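You operate a simulated robot arm through the tools that you are given. There is no shell and no other tool.

You run a simulated robot arm. Do the job below in one go: nothing can be reset, and whatever is moved stays where it is left.

## Task
Shut the blue light box down, park its connector and cap the tester.
Fine: shutter closed and knob OFF first; the red connector parks in the white spare port; the grey cap goes on the tester port. Set down upright: grey square cap.

It is judged by the outcome, as a careful person would: the job done as asked, and still so three seconds after it is handed in. It fails if anything else is knocked over, pushed out of place, dropped, spilled or broken. Lids that push on must go on centred and level and be pressed home; caps that screw on are set level and turned clockwise until they are tight.

## Robot
A 6-joint arm with a two-finger parallel gripper, fixed in place. Base frame: the origin is on the floor under the middle of its stand, x ahead of it, y to its left, z up; the work surface is at about z = 0.88. Lengths are in m, angles in rad, forces in N, time in s.
It reaches about 1.347 m from its shoulder. Its first joint turns from -2.897 to 2.897 rad. Payload 3.91 kg.
Tool frame: the origin (TCP) lies between the finger pads and is the grasp point; the fingertips stand 0.03 m ahead of it; z points along the fingers, y is the line along which they close. Largest opening 0.11 m; finger width 0.02, thickness 0.01; the body of the gripper, 0.048 by 0.112 m, starts 0.055 m behind the TCP.
Orientation is told as [roll, pitch, yaw] about the base's x, y, z axes, in that order, counted from this pose: with the fingers straight down and closing along the base's y, the tool's x points along the base's -x, its y along +y and its z along -z.

## Interface
- The arm moves only by the tool send_rows. Its argument "steps" is a list of rows, each an object (a shift or turn left out is 0, a gripper value left out holds the last) with "translation": the shift along the base's x, y, z in m, a list of three; "angular": the turn, a rotation vector about the base's x, y, z in rad, a list of three. In form: [{"translation": [tx, ty, tz], "angular": [rx, ry, rz]}, ...]. A call has 1 to 20 rows; each row shifts and turns the commanded pose from where the row before left it. "hand" is the gripper command, from -1 (fully open) to 1 (shut), values between in proportion, set as the call begins (left out, the last holds). Each row takes 0.2 s and may step no farther than 0.05 m and 0.15 rad from the row before; otherwise, or with a gripper value out of range, the whole call is refused. A pose out of reach is approached as far as the arm can. The call stops where the force on the tool passes 40 N (or 10 N more than at its start, if that is more) or the arm is blocked; 0.2 s more then pass. Each finger travels about 0.108 m/s and halts on what it meets, pressing with about 27 N; the grip force reading is that of the motor and also rises with nothing between the fingers. The clock runs only during rows and for 0.2 s after the last one: add rows that do not move to give the fingers time. It gives the time, the measured TCP pose, the force on the tool (base axes), the opening and the grip force at its end, in the units of the frame above (readings bear some noise), with the torque about the TCP (base axes, N m) and any sound that the robot's microphone picked up.
- Cameras (640 x 400 px; columns grow to the right, rows downward): "scene" is fixed at [0.4063, 0.6643, 1.703]; the picture's right is [-0.86, -0.51, 0.00], its down [-0.31, 0.52, -0.80] and it looks along [0.41, -0.69, -0.60] (base axes); focal length 332 px, centre (320, 200). "wrist" rides on the gripper at [0.073, 0.017, -0.103] in the tool frame; the picture's right is [-0.23, 0.97, 0.00], its down [-0.76, -0.18, -0.62] and it looks along [-0.61, -0.14, 0.78] (tool axes); focal length 222 px, centre (320, 200). There is no depth. A picture from a camera that has moved, and an enlarged one, comes with that camera's place and axes in the base frame and with its lens. The place of the scene camera against the robot may be out by one fixed shift of up to 0.018 m in any direction.
- capture(camera): a new picture of that camera. No time passes.
- close_up(camera, box): a new picture of the part [left, top, right, bottom] of that camera's present view, enlarged. No time passes.
- close_job(): hands the job in; it is judged then, once.

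Nothing tells you positions but the pictures and the camera data. Unless the task says otherwise, let go and move clear before handing in.

The tools are called as name(argument=value, ...) on one line, values as JSON. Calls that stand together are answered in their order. send_rows: Moves the arm, as the interface text tells. Its arguments: {"type":"object","properties":{"steps":{"type":"array","items":{"type":"object","properties":{"translation":{"type":"array","items":{"type":"number"}},"angular":{"type":"array","items":{"type":"number"}}}}},"hand":{"type":"number"}},"required":["steps"]} The other tools are called the same way: capture (camera) takes a picture; close_up (camera, box) takes an enlarged picture of a part of a camera's view; close_job () hands the job in.

At the start:

```text
clock: 0.0
tcp_pos: [0.5891, -0.0676, 1.2996]
tcp_rot: [0.0, 0.0, 0.0]
wrist_force: [0.3, -0.4, 0.1]
torque: [0.02, 0.01, 0.0]
grip_width: 0.11
grip_force: 0.1
```

scene: 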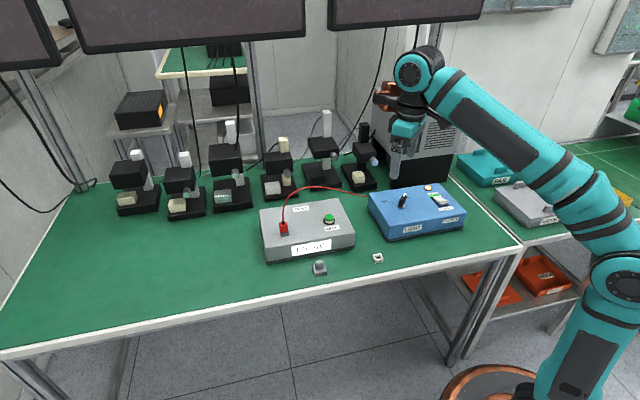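
wrist: 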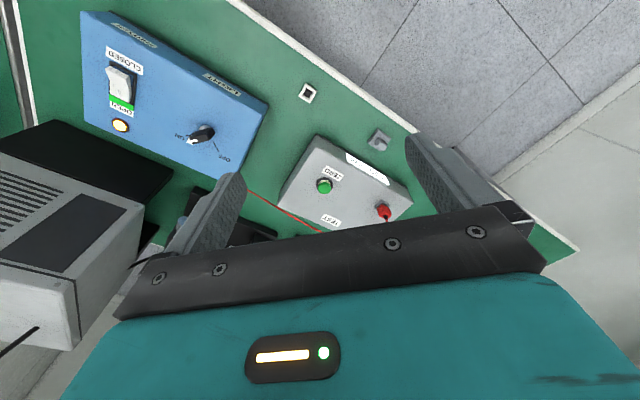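

I see a blue light box (shutter slider, knob, lamp), a grey tester with a red connector and a green button, a small white port, and a grey cap on the table. I'll take enlarged pictures before moving.

close_up(camera="scene", box=[360, 170, 480, 245])

close_up(camera="scene", box=[250, 185, 410, 285])

close_up(camera="wrist", box=[80, 0, 272, 170])

close_up(camera="wrist", box=[260, 60, 436, 236])

```text
5.33 times, centred on (420, 208) of scene
camera zoom: at [0.4063, 0.6643, 1.703], right [-0.86, -0.51, 0.0], down [-0.31, 0.52, -0.8], along [0.41, -0.69, -0.6], focal length 1769 px, centre (-213, 160)
```

zoom: 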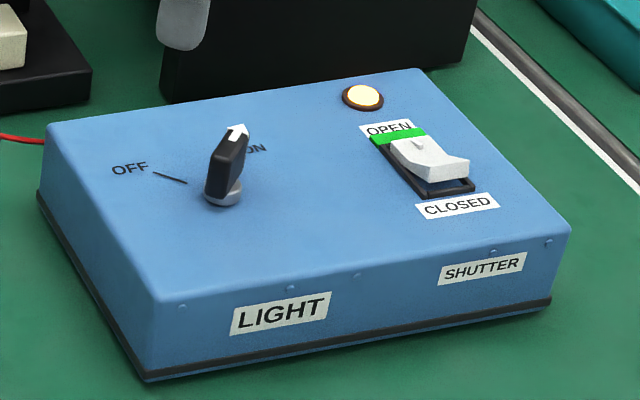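

```text
4.00 times, centred on (330, 235) of scene
camera zoom: at [0.4063, 0.6643, 1.703], right [-0.86, -0.51, 0.0], down [-0.31, 0.52, -0.8], along [0.41, -0.69, -0.6], focal length 1327 px, centre (280, 60)
```

zoom: 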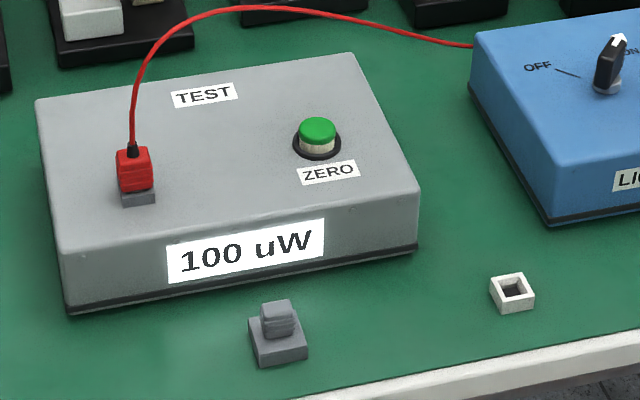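

```text
2.35 times, centred on (176, 85) of wrist
camera zoom: at [0.5169, -0.0497, 1.4029], right [0.23, 0.97, 0.0], down [0.76, -0.18, 0.62], along [0.61, -0.14, -0.78], focal length 523 px, centre (659, 471)
```

zoom: 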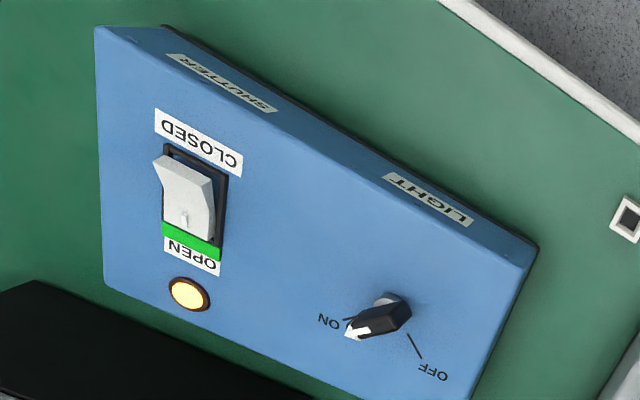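

```text
2.27 times, centred on (348, 148) of wrist
camera zoom: at [0.5169, -0.0497, 1.4029], right [0.23, 0.97, 0.0], down [0.76, -0.18, 0.62], along [0.61, -0.14, -0.78], focal length 505 px, centre (256, 318)
```

zoom: 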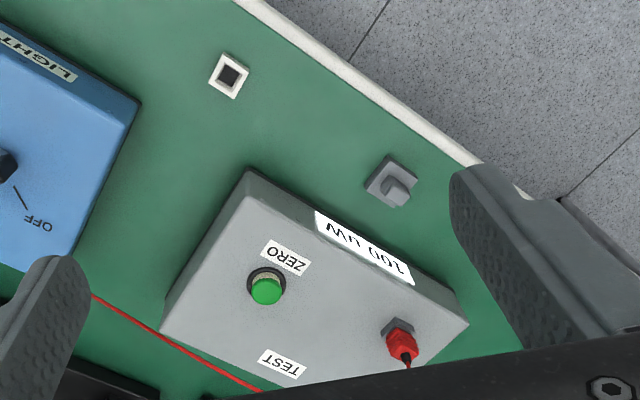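

The table and both devices lie at roughly 45° to the base. The shutter rocker is near (0.52, -0.42), the knob near (0.64, -0.32), the white port near (0.63, -0.09) and the cap near (0.77, 0.04). I'll yaw the tool -45° and move above the shutter for a closer look.

send_rows(steps=[{"translation": [-0.01, -0.04, -0.015], "angular": [0, 0, -0.131]}, {"translation": [-0.01, -0.04, -0.015], "angular": [0, 0, -0.131]}, {"translation": [-0.01, -0.04, -0.015], "angular": [0, 0, -0.131]}, {"translation": [-0.01, -0.04, -0.015], "angular": [0, 0, -0.131]}, {"translation": [-0.01, -0.04, -0.015], "angular": [0, 0, -0.131]}, {"translation": [-0.01, -0.04, -0.015], "angular": [0, 0, -0.13]}, {"translation": [0, -0.04, -0.02]}, {"translation": [0, -0.04, -0.02]}, {"translation": [0, -0.01, -0.02]}, {"translation": [0, 0, 0]}])

```text
clock: 2.2
tcp_pos: [0.5277, -0.3988, 1.1507]
tcp_rot: [-0.001, 0.001, -0.784]
wrist_force: [0.7, 0.0, -0.4]
torque: [-0.02, 0.03, -0.01]
grip_width: 0.11
grip_force: 0.1
```

capture(camera="wrist")

capture(camera="scene")

```text
taken
camera wrist: at [0.488, -0.3346, 1.2539], right [0.85, 0.53, 0.0], down [0.41, -0.66, 0.62], along [0.33, -0.53, -0.78], focal length 222 px, centre (320, 200)
```

wrist: 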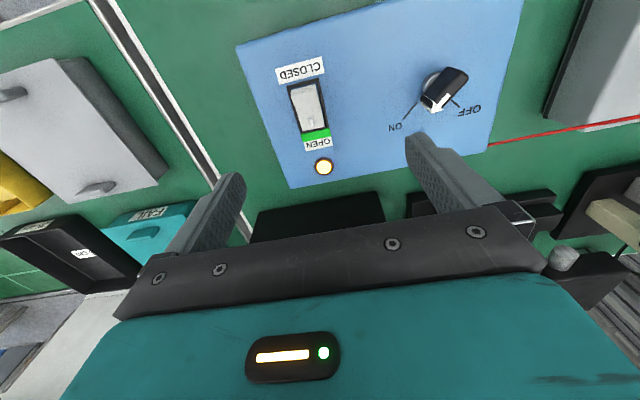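

```text
taken
```

scene: 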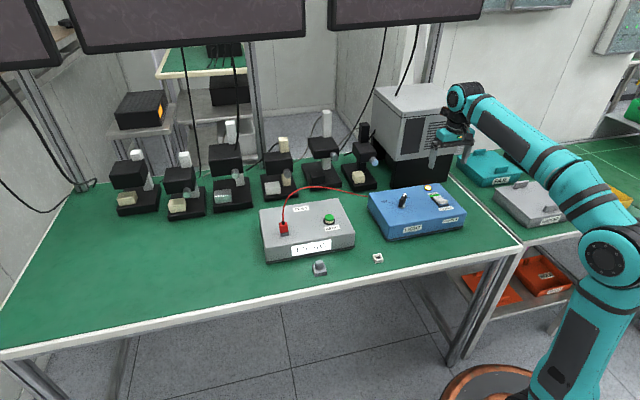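

close_up(camera="wrist", box=[230, 30, 390, 190])

close_up(camera="wrist", box=[370, 40, 500, 160])

close_up(camera="scene", box=[420, 175, 480, 215])

close_up(camera="scene", box=[380, 180, 440, 220])

```text
2.50 times, centred on (310, 110) of wrist
camera zoom: at [0.488, -0.3346, 1.2539], right [0.85, 0.53, 0.0], down [0.41, -0.66, 0.62], along [0.33, -0.53, -0.78], focal length 555 px, centre (345, 425)
```

zoom: 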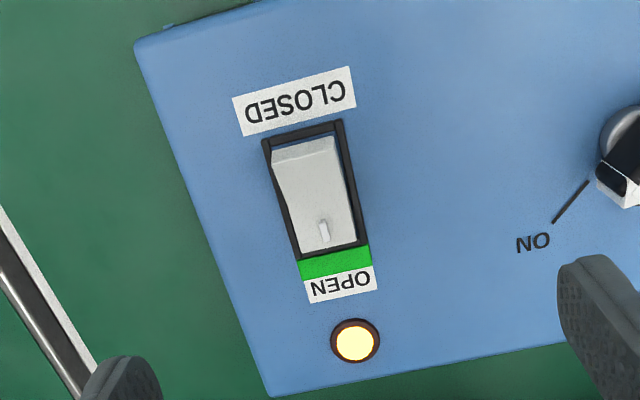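

```text
3.33 times, centred on (435, 100) of wrist
camera zoom: at [0.488, -0.3346, 1.2539], right [0.85, 0.53, 0.0], down [0.41, -0.66, 0.62], along [0.33, -0.53, -0.78], focal length 740 px, centre (-63, 533)
```

zoom: 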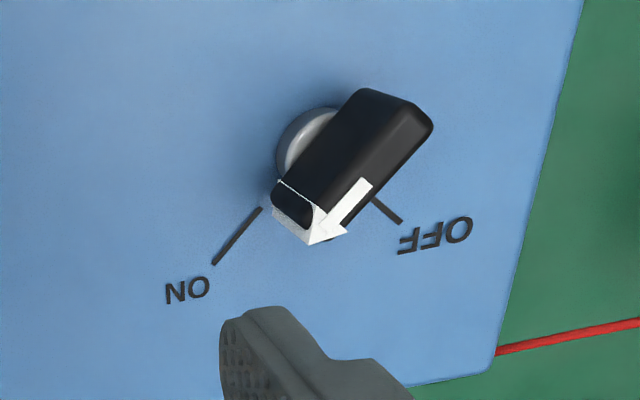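

```text
10.00 times, centred on (450, 195) of scene
camera zoom: at [0.4063, 0.6643, 1.703], right [-0.86, -0.51, 0.0], down [-0.31, 0.52, -0.8], along [0.41, -0.69, -0.6], focal length 3316 px, centre (-980, 250)
```

zoom: 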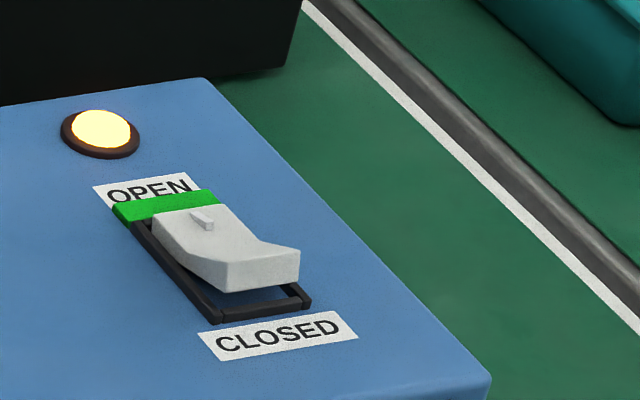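

```text
10.00 times, centred on (410, 200) of scene
camera zoom: at [0.4063, 0.6643, 1.703], right [-0.86, -0.51, 0.0], down [-0.31, 0.52, -0.8], along [0.41, -0.69, -0.6], focal length 3316 px, centre (-580, 200)
```

zoom: 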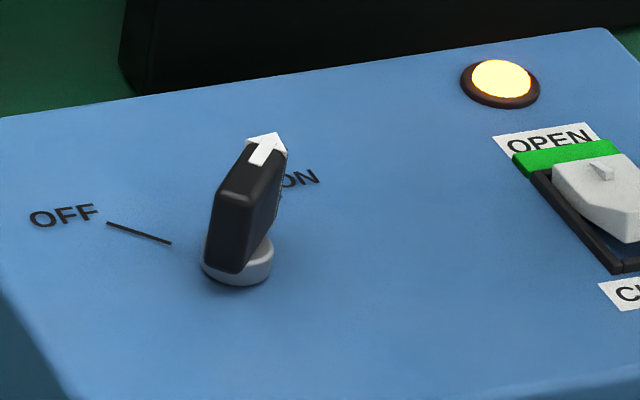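

The shutter is a rocker with its CLOSED (front) end raised, so it needs pressing there. I'll shut the fingers and hover over that end at about (0.510, -0.404).

send_rows(hand=1, steps=[{"translation": [-0.0045, -0.0015, -0.03]}, {"translation": [-0.0045, -0.0015, -0.03]}, {"translation": [-0.0045, -0.0015, -0.03]}, {"translation": [-0.0045, -0.0015, -0.025]}, {"translation": [0, 0, 0]}])

close_up(camera="wrist", box=[200, 80, 440, 240])

close_up(camera="scene", box=[400, 150, 490, 210])

```text
clock: 3.4
tcp_pos: [0.5086, -0.4032, 1.0341]
tcp_rot: [0.0, -0.005, -0.786]
wrist_force: [0.0, 0.6, 0.3]
torque: [0.02, -0.02, 0.01]
grip_width: 0.0
grip_force: 27.1
```

```text
2.50 times, centred on (320, 160) of wrist
camera zoom: at [0.4704, -0.3398, 1.1374], right [0.85, 0.53, 0.0], down [0.41, -0.66, 0.62], along [0.33, -0.53, -0.78], focal length 555 px, centre (320, 300)
```

zoom: 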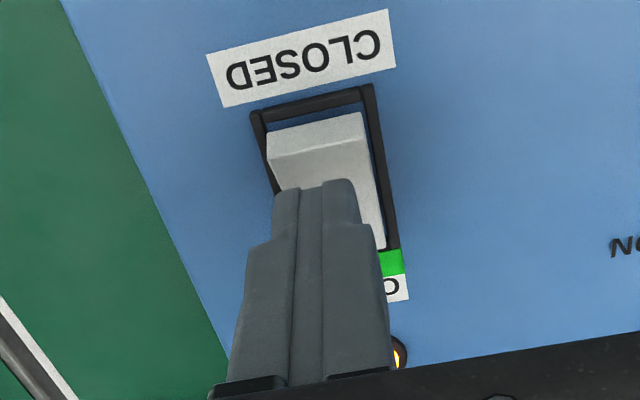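

```text
6.67 times, centred on (445, 180) of scene
camera zoom: at [0.4063, 0.6643, 1.703], right [-0.86, -0.51, 0.0], down [-0.31, 0.52, -0.8], along [0.41, -0.69, -0.6], focal length 2211 px, centre (-513, 333)
```

zoom: 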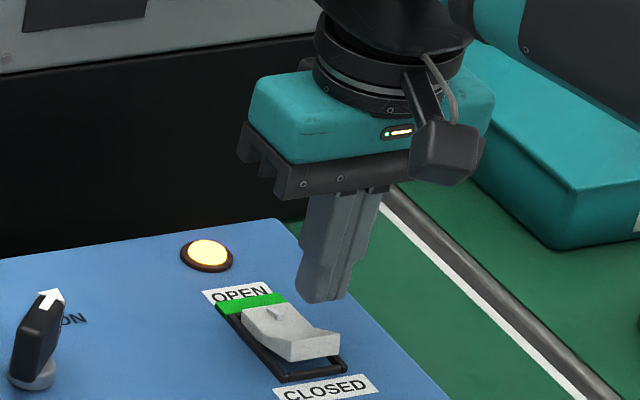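

The tips sit right over the rocker's crest. I'll shift about 4 mm toward the pivot and press straight down in small steps.

send_rows(steps=[{"translation": [0.0035, -0.0035, -0.01]}, {"translation": [0, 0, -0.012]}, {"translation": [0, 0, -0.008]}, {"translation": [0, 0, -0.004]}, {"translation": [0, 0, -0.004]}, {"translation": [0, 0, -0.004]}, {"translation": [0, 0, -0.003]}])

close_up(camera="scene", box=[400, 160, 490, 220])

```text
clock: 4.4
tcp_pos: [0.5134, -0.4073, 1.0052]
tcp_rot: [-0.001, -0.011, -0.786]
wrist_force: [-0.2, -1.3, 6.0]
torque: [-0.04, 0.0, 0.08]
grip_width: 0.0
grip_force: 27.3
heard: click, click, click
stopped in row 5: the force on the tool passed its limit at 49 N (the readings are from after the stop); the commanded pose is now the measured one
```

```text
6.67 times, centred on (445, 190) of scene
camera zoom: at [0.4063, 0.6643, 1.703], right [-0.86, -0.51, 0.0], down [-0.31, 0.52, -0.8], along [0.41, -0.69, -0.6], focal length 2211 px, centre (-513, 267)
```

zoom: 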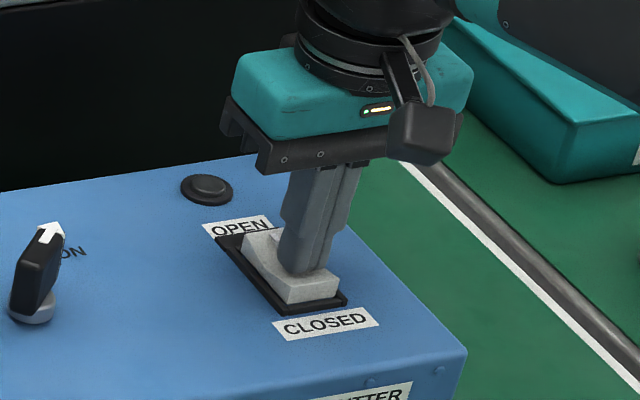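

The rocker has flipped: the lamp went dark and the OPEN end is raised. I'll lift off and check.

send_rows(steps=[{"translation": [0, 0, 0.01]}, {"translation": [0, 0, 0.03]}, {"translation": [0, 0, 0.045]}, {"translation": [0, 0, 0.045]}, {"translation": [0, 0, 0]}])

capture(camera="wrist")

close_up(camera="scene", box=[360, 170, 480, 245])

```text
clock: 5.6
tcp_pos: [0.5141, -0.4066, 1.1361]
tcp_rot: [0.0, -0.008, -0.786]
wrist_force: [-0.6, 0.6, 0.5]
torque: [0.02, -0.02, -0.01]
grip_width: 0.0
grip_force: 27.3
```

```text
taken
camera wrist: at [0.4746, -0.3416, 1.2384], right [0.85, 0.53, 0.0], down [0.41, -0.66, 0.63], along [0.33, -0.53, -0.78], focal length 222 px, centre (320, 200)
```

wrist: 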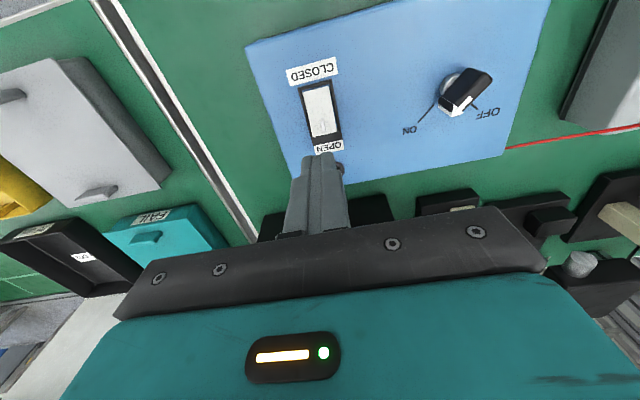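

```text
5.33 times, centred on (420, 208) of scene
camera zoom: at [0.4063, 0.6643, 1.703], right [-0.86, -0.51, 0.0], down [-0.31, 0.52, -0.8], along [0.41, -0.69, -0.6], focal length 1769 px, centre (-213, 160)
```

zoom: 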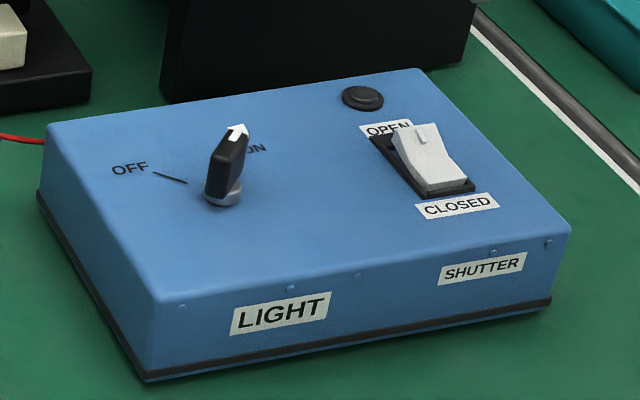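

The shutter is closed and the box hasn't moved. Next is the knob: its axis is near (0.639, -0.312), the ON tick points along -y and the OFF tick along +x, so it needs about +90°. I'll move above it, opening and yawing to -90°, for a closer look.

send_rows(hand=-1, steps=[{"translation": [0.02, 0.016, 0.0], "angular": [0, 0, -0.131]}, {"translation": [0.021, 0.016, 0.0], "angular": [0, 0, -0.131]}, {"translation": [0.021, 0.016, 0.0], "angular": [0, 0, -0.131]}, {"translation": [0.021, 0.016, 0.0], "angular": [0, 0, -0.131]}, {"translation": [0.021, 0.016, -0.01], "angular": [0, 0, -0.131]}, {"translation": [0.021, 0.0146, -0.01], "angular": [0, 0, -0.13]}, {"translation": [0, 0, 0]}])

capture(camera="wrist")

close_up(camera="wrist", box=[250, 80, 410, 200])

```text
clock: 7.2
tcp_pos: [0.6413, -0.3127, 1.115]
tcp_rot: [0.002, -0.009, -1.573]
wrist_force: [0.0, 1.0, 0.1]
torque: [-0.01, 0.02, 0.01]
grip_width: 0.11
grip_force: 0.1
```

```text
taken
camera wrist: at [0.6589, -0.2384, 1.2171], right [0.97, -0.23, 0.0], down [-0.18, -0.76, 0.63], along [-0.14, -0.61, -0.78], focal length 222 px, centre (320, 200)
```

wrist: 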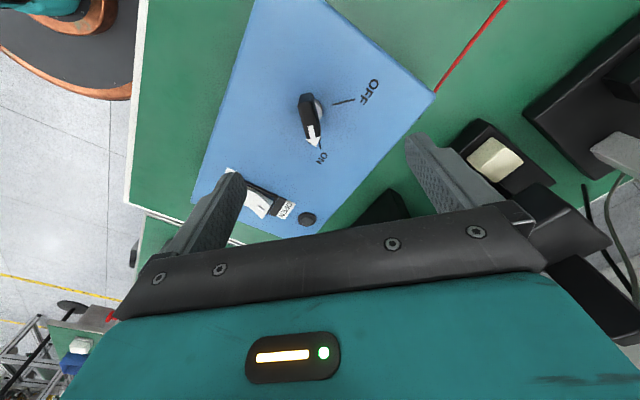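

```text
3.33 times, centred on (330, 140) of wrist
camera zoom: at [0.6589, -0.2384, 1.2171], right [0.97, -0.23, 0.0], down [-0.18, -0.76, 0.63], along [-0.14, -0.61, -0.78], focal length 740 px, centre (287, 400)
```

zoom: 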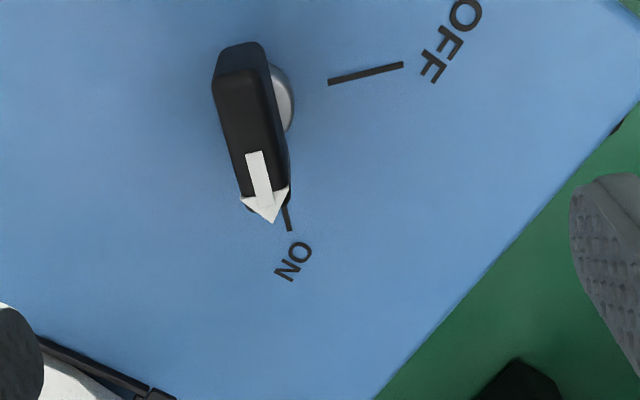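

The knob bar runs along -y (ON), centred near (0.6315, -0.313). Comparing the two wrist views puts the box top near z 0.962 and the knob top near 0.998. I'll correct the small tilt, centre over the knob, narrow the fingers and look again.

send_rows(hand=-0.2, steps=[{"translation": [-0.005, 0, -0.02], "angular": [0.009, 0, 0]}, {"translation": [-0.0047, 0, -0.02]}, {"translation": [0, 0, -0.02]}, {"translation": [0, 0, 0]}])

capture(camera="wrist")

close_up(camera="scene", box=[370, 140, 460, 230])

```text
clock: 8.2
tcp_pos: [0.6286, -0.311, 1.0563]
tcp_rot: [0.0, 0.003, -1.572]
wrist_force: [-0.2, -0.7, 0.8]
torque: [0.0, 0.0, 0.02]
grip_width: 0.066
grip_force: 0.2
```

```text
taken
camera wrist: at [0.6464, -0.2385, 1.1597], right [0.97, -0.23, 0.0], down [-0.18, -0.76, 0.62], along [-0.14, -0.61, -0.78], focal length 222 px, centre (320, 200)
```

wrist: 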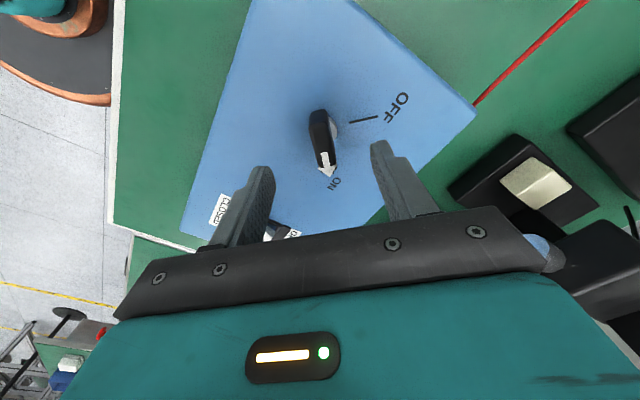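

```text
4.44 times, centred on (415, 185) of scene
camera zoom: at [0.4063, 0.6643, 1.703], right [-0.86, -0.51, 0.0], down [-0.31, 0.52, -0.8], along [0.41, -0.69, -0.6], focal length 1474 px, centre (-102, 267)
```

zoom: 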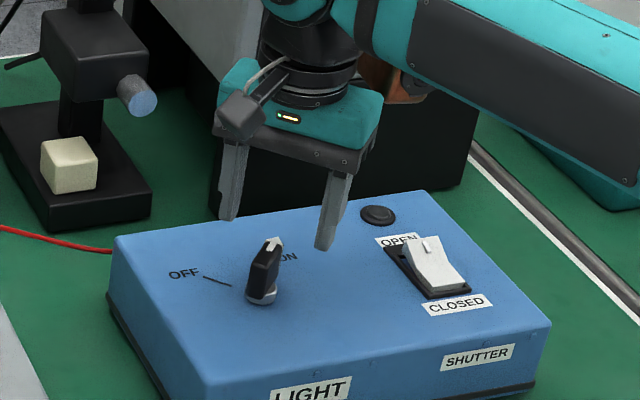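

close_up(camera="wrist", box=[240, 80, 400, 200])

```text
3.33 times, centred on (320, 140) of wrist
camera zoom: at [0.6464, -0.2385, 1.1597], right [0.97, -0.23, 0.0], down [-0.18, -0.76, 0.62], along [-0.14, -0.61, -0.78], focal length 740 px, centre (320, 400)
```

zoom: 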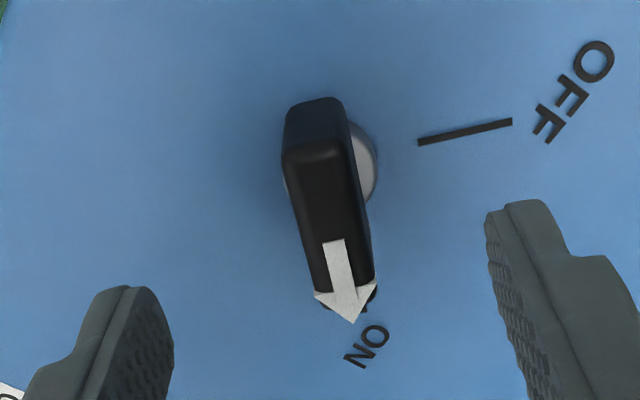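

The view confirms the bar is centred at (0.6315, -0.3135), about 15 mm thick. I'll descend around it and close.

send_rows(steps=[{"translation": [0.0025, -0.002, -0.02]}, {"translation": [0, 0, -0.02]}, {"translation": [0, 0, -0.013]}, {"translation": [0, 0, 0]}])

close_up(camera="scene", box=[370, 150, 460, 230])

close_up(camera="wrist", box=[220, 100, 420, 250])

```text
clock: 9.2
tcp_pos: [0.6327, -0.3143, 1.0021]
tcp_rot: [-0.001, 0.0, -1.57]
wrist_force: [0.4, 0.3, -1.0]
torque: [-0.02, 0.01, -0.02]
grip_width: 0.0661
grip_force: 0.0
```

```text
5.00 times, centred on (415, 190) of scene
camera zoom: at [0.4063, 0.6643, 1.703], right [-0.86, -0.51, 0.0], down [-0.31, 0.52, -0.8], along [0.41, -0.69, -0.6], focal length 1658 px, centre (-155, 250)
```

zoom: 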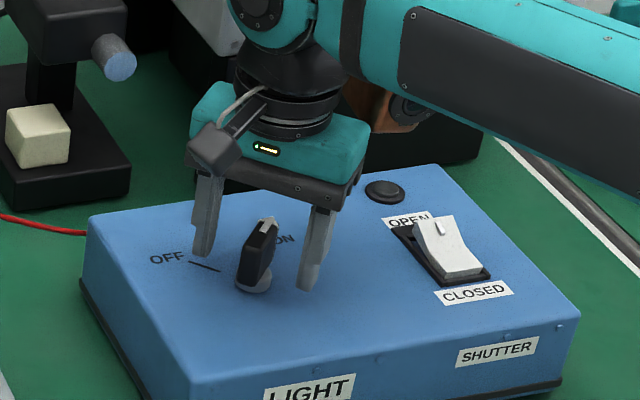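

```text
2.67 times, centred on (320, 175) of wrist
camera zoom: at [0.6504, -0.2409, 1.1052], right [0.97, -0.23, 0.0], down [-0.18, -0.76, 0.62], along [-0.14, -0.61, -0.78], focal length 592 px, centre (320, 267)
```

zoom: 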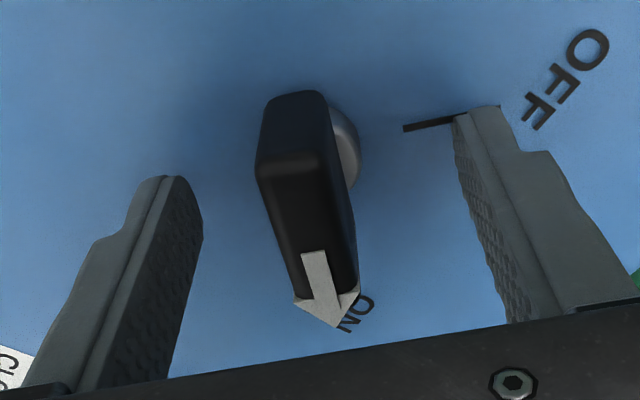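

The bar is between the fingers with the tips clear of the box top. Closing on it now.

send_rows(hand=1, steps=[{"translation": [0, 0, 0]}, {"translation": [0, 0, 0]}, {"translation": [0, 0, 0]}])

close_up(camera="wrist", box=[220, 100, 420, 250])

```text
clock: 10.0
tcp_pos: [0.6312, -0.3138, 1.0025]
tcp_rot: [-0.001, -0.001, -1.573]
wrist_force: [-28.4, 5.2, -10.2]
torque: [0.26, 0.85, 0.03]
grip_width: 0.0248
grip_force: 44.9
```

```text
2.67 times, centred on (320, 175) of wrist
camera zoom: at [0.649, -0.2412, 1.1053], right [0.97, -0.23, 0.0], down [-0.18, -0.76, 0.62], along [-0.14, -0.61, -0.78], focal length 592 px, centre (320, 267)
```

zoom: 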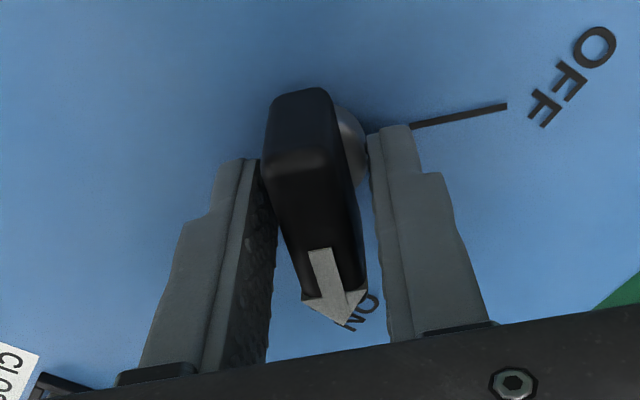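

Something other than the bar, probably the round base collar, stopped the fingers at 25 mm with a side load. I'll open, rise about 9 mm, shift slightly to -x and close on the bar alone.

send_rows(hand=0.3, steps=[{"translation": [0, 0, 0]}, {"translation": [-0.001, 0, 0.009]}, {"translation": [0, 0, 0]}])

close_up(camera="wrist", box=[220, 100, 420, 250])

close_up(camera="scene", box=[385, 175, 435, 215])

```text
clock: 10.8
tcp_pos: [0.6309, -0.3142, 1.0102]
tcp_rot: [0.001, 0.0, -1.571]
wrist_force: [-0.3, 0.6, 0.4]
torque: [0.0, -0.03, 0.0]
grip_width: 0.0383
grip_force: 0.1
```

```text
2.67 times, centred on (320, 175) of wrist
camera zoom: at [0.6492, -0.2409, 1.1142], right [0.97, -0.23, 0.0], down [-0.18, -0.76, 0.62], along [-0.14, -0.61, -0.78], focal length 592 px, centre (320, 267)
```

zoom: 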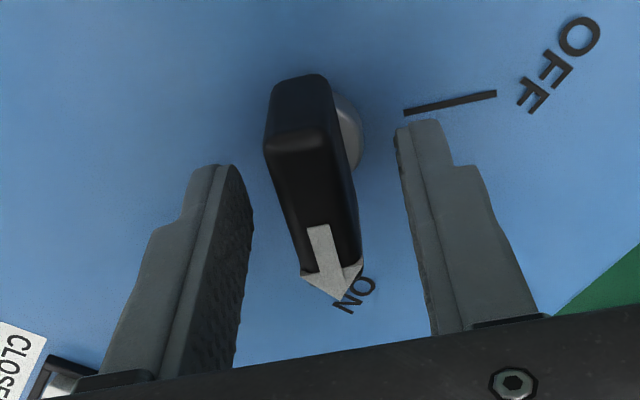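

```text
10.00 times, centred on (410, 195) of scene
camera zoom: at [0.4063, 0.6643, 1.703], right [-0.86, -0.51, 0.0], down [-0.31, 0.52, -0.8], along [0.41, -0.69, -0.6], focal length 3316 px, centre (-580, 250)
```

zoom: 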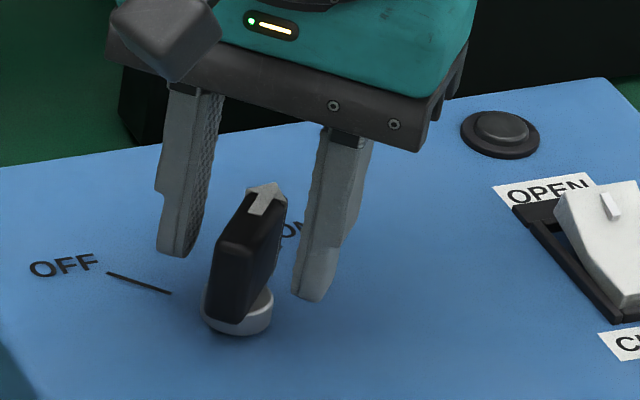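

The bar is centred within about 1 mm and the tips now clear the collar. Closing on the bar.

send_rows(hand=1, steps=[{"translation": [0, 0, 0]}, {"translation": [0, 0, 0]}, {"translation": [0, 0, 0]}])

close_up(camera="wrist", box=[220, 100, 420, 250])

```text
clock: 11.6
tcp_pos: [0.6325, -0.3148, 1.0096]
tcp_rot: [0.0, -0.001, -1.571]
wrist_force: [-3.2, 0.4, 0.9]
torque: [0.25, 0.16, 0.01]
grip_width: 0.015
grip_force: 44.9
```

```text
2.67 times, centred on (320, 175) of wrist
camera zoom: at [0.6488, -0.2409, 1.1142], right [0.97, -0.23, 0.0], down [-0.18, -0.76, 0.62], along [-0.14, -0.61, -0.78], focal length 592 px, centre (320, 267)
```

zoom: 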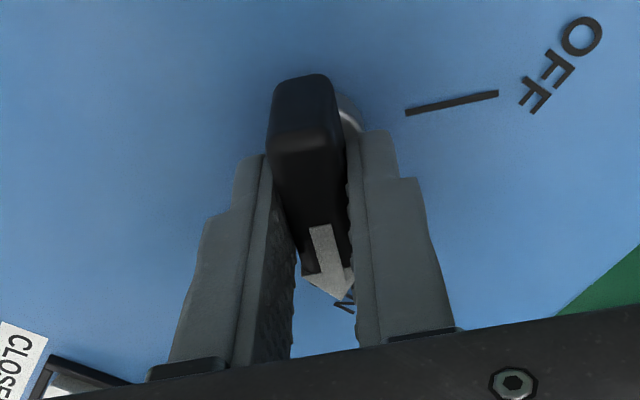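

The bar is gripped at 15 mm with low side force. Turning it CCW toward OFF in steps.

send_rows(steps=[{"angular": [0, 0, 0.1]}, {"angular": [0, 0, 0.1]}, {"angular": [0, 0, 0.1]}, {"angular": [0, 0, 0.1]}, {"angular": [0, 0, 0.1]}, {"angular": [0, 0, 0.1]}])

close_up(camera="scene", box=[370, 150, 460, 230])

```text
clock: 13.0
tcp_pos: [0.6329, -0.3149, 1.0103]
tcp_rot: [0.002, -0.002, -0.969]
wrist_force: [21.0, 1.6, 23.5]
torque: [0.63, 0.63, -0.01]
grip_width: 0.0152
grip_force: 45.1
```

```text
5.00 times, centred on (415, 190) of scene
camera zoom: at [0.4063, 0.6643, 1.703], right [-0.86, -0.51, 0.0], down [-0.31, 0.52, -0.8], along [0.41, -0.69, -0.6], focal length 1658 px, centre (-155, 250)
```

zoom: 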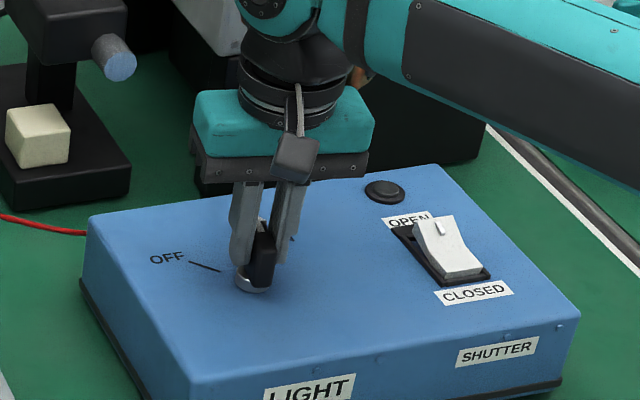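

send_rows(steps=[{"translation": [0.001, 0, 0.001], "angular": [0, 0, 0.08]}, {"translation": [0.0003, 0, 0], "angular": [0, 0, 0.1]}, {"translation": [0.0002, 0, 0], "angular": [0, 0, 0.1]}, {"angular": [0, 0, 0.1]}])

close_up(camera="scene", box=[370, 150, 460, 230])

```text
clock: 14.0
tcp_pos: [0.6322, -0.3145, 1.0111]
tcp_rot: [0.0, 0.001, -0.59]
wrist_force: [-1.2, 17.4, -8.2]
torque: [-0.37, -0.99, -0.01]
grip_width: 0.0149
grip_force: 45.1
```

```text
5.00 times, centred on (415, 190) of scene
camera zoom: at [0.4063, 0.6643, 1.703], right [-0.86, -0.51, 0.0], down [-0.31, 0.52, -0.8], along [0.41, -0.69, -0.6], focal length 1658 px, centre (-155, 250)
```

zoom: 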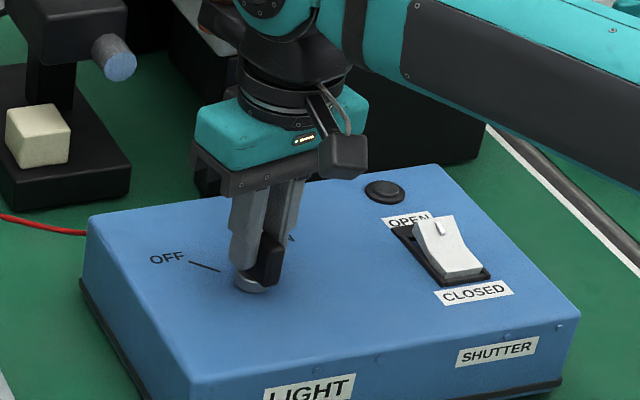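

send_rows(steps=[{"translation": [0, 0.0007, 0], "angular": [0, 0, 0.1]}, {"translation": [0, 0.0003, 0], "angular": [0, 0, 0.1]}, {"angular": [0, 0, 0.1]}, {"angular": [0, 0, 0.1]}])

close_up(camera="scene", box=[370, 150, 460, 230])

close_up(camera="wrist", box=[220, 80, 420, 230])

```text
clock: 15.0
tcp_pos: [0.6323, -0.3128, 1.011]
tcp_rot: [0.0, 0.002, -0.189]
wrist_force: [-11.7, 26.3, -21.7]
torque: [0.28, 1.02, -0.04]
grip_width: 0.0148
grip_force: 45.1
```

```text
5.00 times, centred on (415, 190) of scene
camera zoom: at [0.4063, 0.6643, 1.703], right [-0.86, -0.51, 0.0], down [-0.31, 0.52, -0.8], along [0.41, -0.69, -0.6], focal length 1658 px, centre (-155, 250)
```

zoom: 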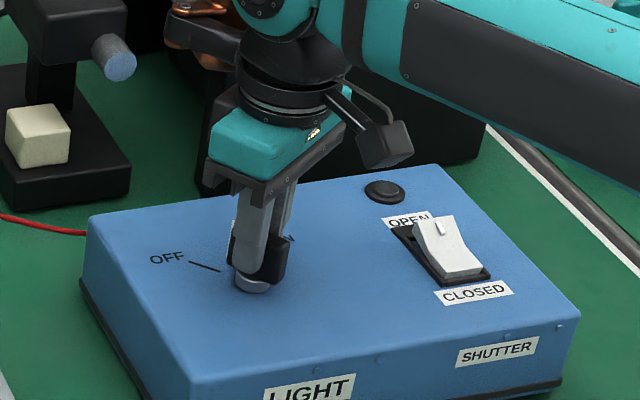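

```text
2.67 times, centred on (320, 155) of wrist
camera zoom: at [0.5652, -0.2824, 1.1143], right [0.41, 0.91, 0.0], down [0.72, -0.32, 0.62], along [0.57, -0.25, -0.78], focal length 592 px, centre (320, 320)
```

zoom: 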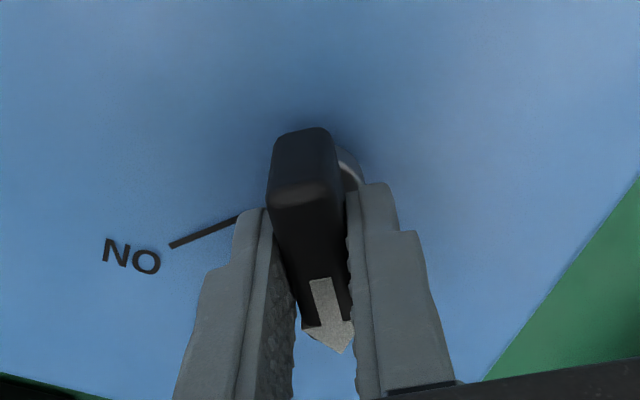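

The knob is following the gripper. I'll relieve the side load and finish the turn to OFF.

send_rows(steps=[{"translation": [-0.0004, 0.001, -0.001], "angular": [0, 0, 0.05]}, {"translation": [0, 0.0003, 0], "angular": [0, 0, 0.07]}, {"angular": [0, 0, 0.07]}, {"angular": [0, 0, 0]}])

close_up(camera="wrist", box=[220, 80, 420, 230])

```text
clock: 16.0
tcp_pos: [0.6331, -0.3134, 1.0116]
tcp_rot: [0.0, 0.0, 0.0]
wrist_force: [-2.5, 13.7, -16.0]
torque: [0.07, -1.23, -0.02]
grip_width: 0.0149
grip_force: 45.4
```

```text
2.67 times, centred on (320, 155) of wrist
camera zoom: at [0.5606, -0.2954, 1.1142], right [0.23, 0.97, 0.0], down [0.76, -0.18, 0.62], along [0.61, -0.14, -0.78], focal length 592 px, centre (320, 320)
```

zoom: 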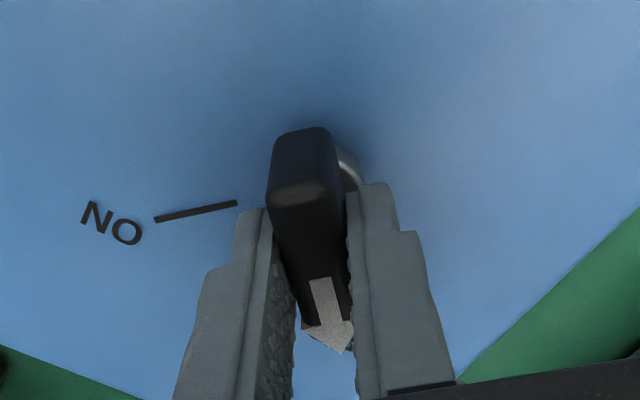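

send_rows(hand=0.2, steps=[{"translation": [0, 0, 0]}, {"translation": [0, 0, 0]}])

close_up(camera="wrist", box=[220, 80, 420, 230])

close_up(camera="scene", box=[370, 150, 460, 230])

```text
clock: 16.6
tcp_pos: [0.6322, -0.3146, 1.0103]
tcp_rot: [0.0, 0.0, -0.004]
wrist_force: [0.3, 0.3, -0.2]
torque: [0.01, -0.03, 0.01]
grip_width: 0.044
grip_force: 0.0
```

```text
2.67 times, centred on (320, 155) of wrist
camera zoom: at [0.5602, -0.2957, 1.1146], right [0.23, 0.97, 0.0], down [0.76, -0.18, 0.62], along [0.61, -0.14, -0.78], focal length 592 px, centre (320, 320)
```

zoom: 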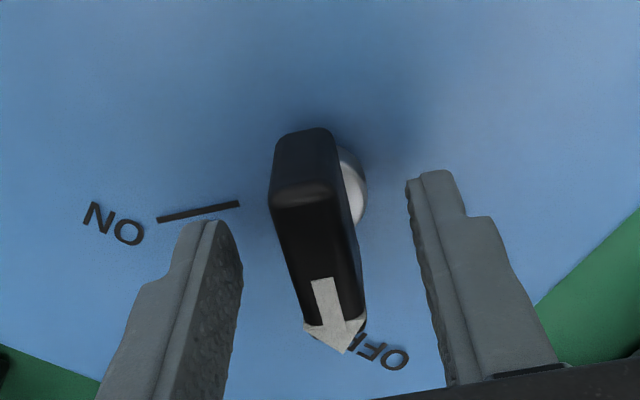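

```text
5.00 times, centred on (415, 190) of scene
camera zoom: at [0.4063, 0.6643, 1.703], right [-0.86, -0.51, 0.0], down [-0.31, 0.52, -0.8], along [0.41, -0.69, -0.6], focal length 1658 px, centre (-155, 250)
```

zoom: 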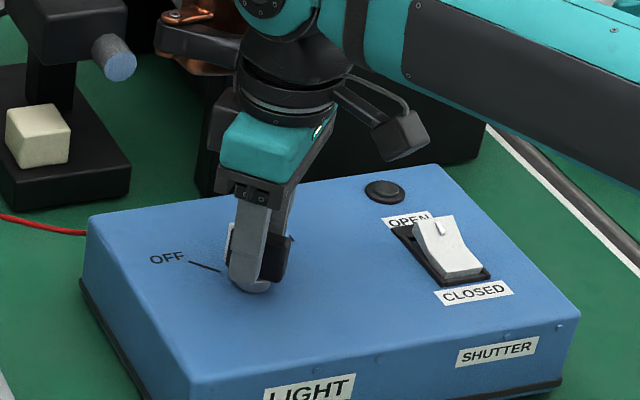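

The knob's arrow now lies on the OFF tick. I'll rise clear and check from above.

send_rows(hand=-1, steps=[{"translation": [0, 0, 0.03]}, {"translation": [0, 0, 0.04]}, {"translation": [0, 0, 0.04]}, {"translation": [0, 0, 0.04]}, {"translation": [0, 0, 0]}])

capture(camera="wrist")

close_up(camera="scene", box=[360, 170, 480, 245])

```text
clock: 17.8
tcp_pos: [0.6325, -0.312, 1.1602]
tcp_rot: [0.0, 0.001, -0.002]
wrist_force: [0.3, 0.5, 0.8]
torque: [0.03, 0.0, 0.02]
grip_width: 0.1099
grip_force: 0.1
```

```text
taken
camera wrist: at [0.5605, -0.2941, 1.2642], right [0.23, 0.97, 0.0], down [0.76, -0.18, 0.62], along [0.61, -0.14, -0.78], focal length 222 px, centre (320, 200)
```

wrist: 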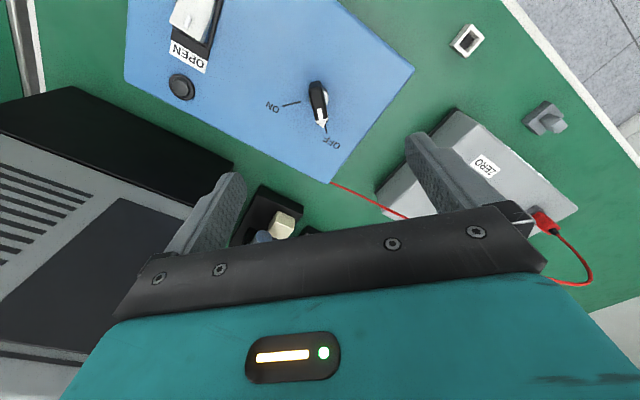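

```text
5.33 times, centred on (420, 208) of scene
camera zoom: at [0.4063, 0.6643, 1.703], right [-0.86, -0.51, 0.0], down [-0.31, 0.52, -0.8], along [0.41, -0.69, -0.6], focal length 1769 px, centre (-213, 160)
```

zoom: 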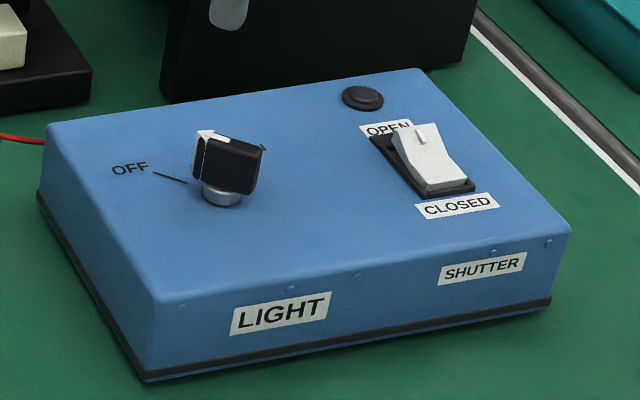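

The shutter is CLOSED and the knob is OFF. Next is the red connector near (0.91, 0.02), whose cable rises high above it. I'll go over to the front side of the tester, staying above the cable, for a close look.

send_rows(steps=[{"translation": [0, 0, 0.045]}, {"translation": [0.0187, 0.0417, 0], "angular": [0, 0, -0.0785]}, {"translation": [0.0187, 0.0417, 0], "angular": [0, 0, -0.0785]}, {"translation": [0.0187, 0.0417, 0], "angular": [0, 0, -0.0785]}, {"translation": [0.0187, 0.0417, 0], "angular": [0, 0, -0.0785]}, {"translation": [0.0187, 0.0417, 0], "angular": [0, 0, -0.0785]}, {"translation": [0.0187, 0.0417, 0], "angular": [0, 0, -0.0785]}, {"translation": [0.0187, 0.0417, 0], "angular": [0, 0, -0.0785]}, {"translation": [0.0187, 0.0417, 0], "angular": [0, 0, -0.0785]}, {"translation": [0.0187, 0.0417, 0], "angular": [0, 0, -0.0785]}, {"translation": [0.0187, 0.0417, 0], "angular": [0, 0, -0.0785]}, {"translation": [0, 0, -0.04]}, {"translation": [0, 0, -0.04]}, {"translation": [0, 0, 0]}])

capture(camera="wrist")

capture(camera="scene")

```text
clock: 20.8
tcp_pos: [0.8191, 0.1035, 1.1216]
tcp_rot: [0.0, 0.0, -0.788]
wrist_force: [0.0, -0.3, -0.6]
torque: [0.0, -0.01, 0.03]
grip_width: 0.1099
grip_force: 0.1
```

```text
taken
camera wrist: at [0.7801, 0.1676, 1.2262], right [0.85, 0.53, 0.0], down [0.41, -0.66, 0.62], along [0.33, -0.53, -0.78], focal length 222 px, centre (320, 200)
```

wrist: 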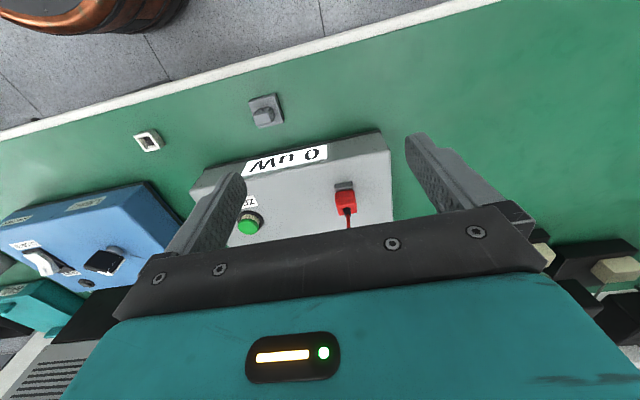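

```text
taken
```

scene: 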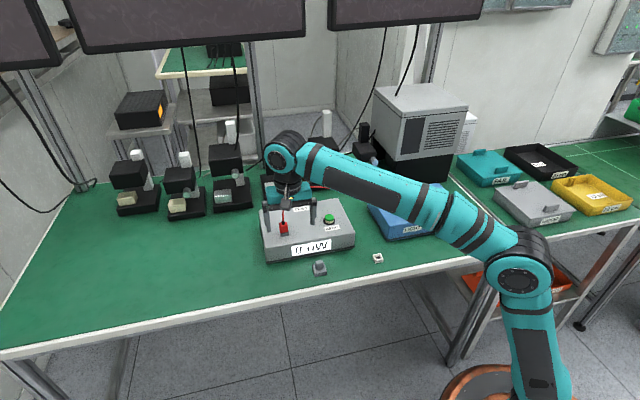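

close_up(camera="wrist", box=[290, 150, 400, 230])

close_up(camera="wrist", box=[120, 80, 300, 170])

close_up(camera="scene", box=[255, 175, 335, 245])

close_up(camera="scene", box=[300, 240, 400, 290])

```text
5.00 times, centred on (345, 190) of wrist
camera zoom: at [0.7801, 0.1676, 1.2262], right [0.85, 0.53, 0.0], down [0.41, -0.66, 0.62], along [0.33, -0.53, -0.78], focal length 1111 px, centre (195, 250)
```

zoom: 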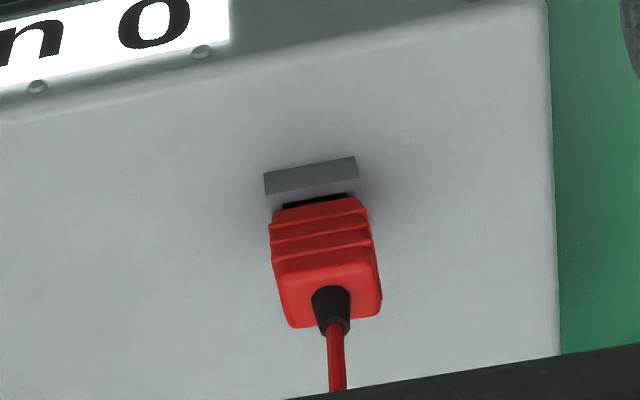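

```text
3.56 times, centred on (210, 125) of wrist
camera zoom: at [0.7801, 0.1676, 1.2262], right [0.85, 0.53, 0.0], down [0.41, -0.66, 0.62], along [0.33, -0.53, -0.78], focal length 790 px, centre (711, 467)
```

zoom: 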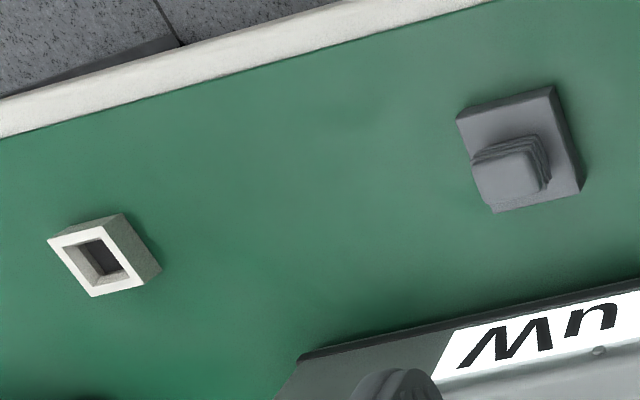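

```text
5.71 times, centred on (295, 210) of scene
camera zoom: at [0.4063, 0.6643, 1.703], right [-0.86, -0.51, 0.0], down [-0.31, 0.52, -0.8], along [0.41, -0.69, -0.6], focal length 1895 px, centre (463, 143)
```

zoom: 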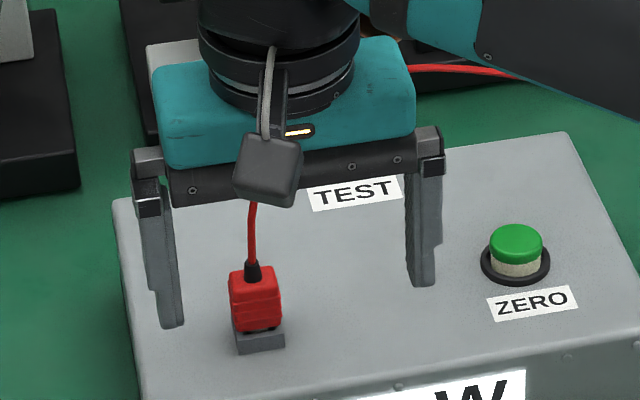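

```text
6.40 times, centred on (350, 265) of scene
camera zoom: at [0.4063, 0.6643, 1.703], right [-0.86, -0.51, 0.0], down [-0.31, 0.52, -0.8], along [0.41, -0.69, -0.6], focal length 2122 px, centre (128, -216)
```

zoom: 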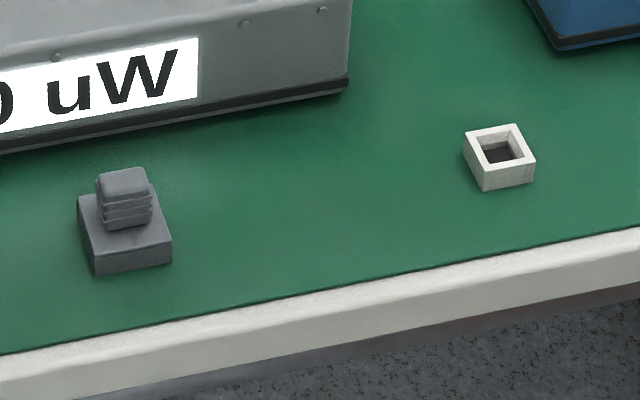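

The connector body is about 25 mm square, with its top at z≈1.001 and its axis at (0.914, 0.021). The white port is at (0.626, -0.103) with its top at z≈0.895, and all of these are turned 45°. The cable runs up and back, so I'll lean the gripper about 26° toward the front to keep the palm off it. I'll tilt here, narrow the fingers and look.

send_rows(hand=-0.1, steps=[{"angular": [-0.0795, -0.0795, 0]}, {"angular": [-0.0795, -0.0795, 0]}, {"angular": [-0.0795, -0.0795, 0]}, {"angular": [-0.0795, -0.0795, 0]}, {"translation": [0, 0, 0]}])

capture(camera="wrist")

close_up(camera="scene", box=[240, 130, 380, 260])

```text
clock: 22.0
tcp_pos: [0.8177, 0.1045, 1.1247]
tcp_rot: [0.0, -0.455, -0.788]
wrist_force: [0.5, 0.7, -0.1]
torque: [-0.02, 0.0, 0.01]
grip_width: 0.0604
grip_force: 0.0
```

```text
taken
camera wrist: at [0.7536, 0.1948, 1.1862], right [0.83, 0.54, 0.1], down [0.17, -0.42, 0.89], along [0.53, -0.73, -0.44], focal length 222 px, centre (320, 200)
```

wrist: 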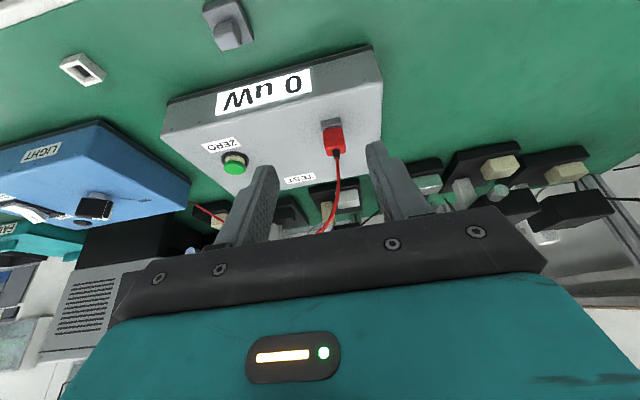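

```text
3.08 times, centred on (310, 195) of scene
camera zoom: at [0.4063, 0.6643, 1.703], right [-0.86, -0.51, 0.0], down [-0.31, 0.52, -0.8], along [0.41, -0.69, -0.6], focal length 1020 px, centre (351, 215)
```

zoom: 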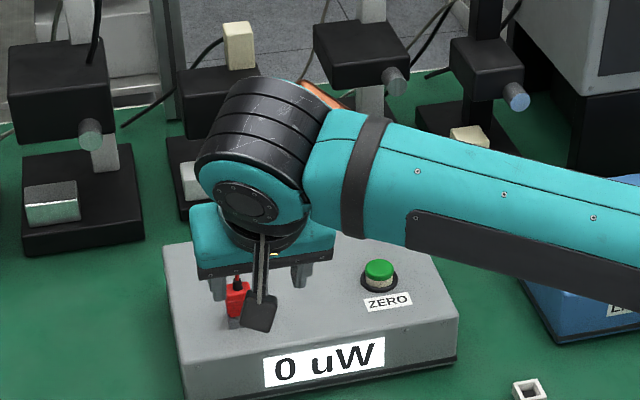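

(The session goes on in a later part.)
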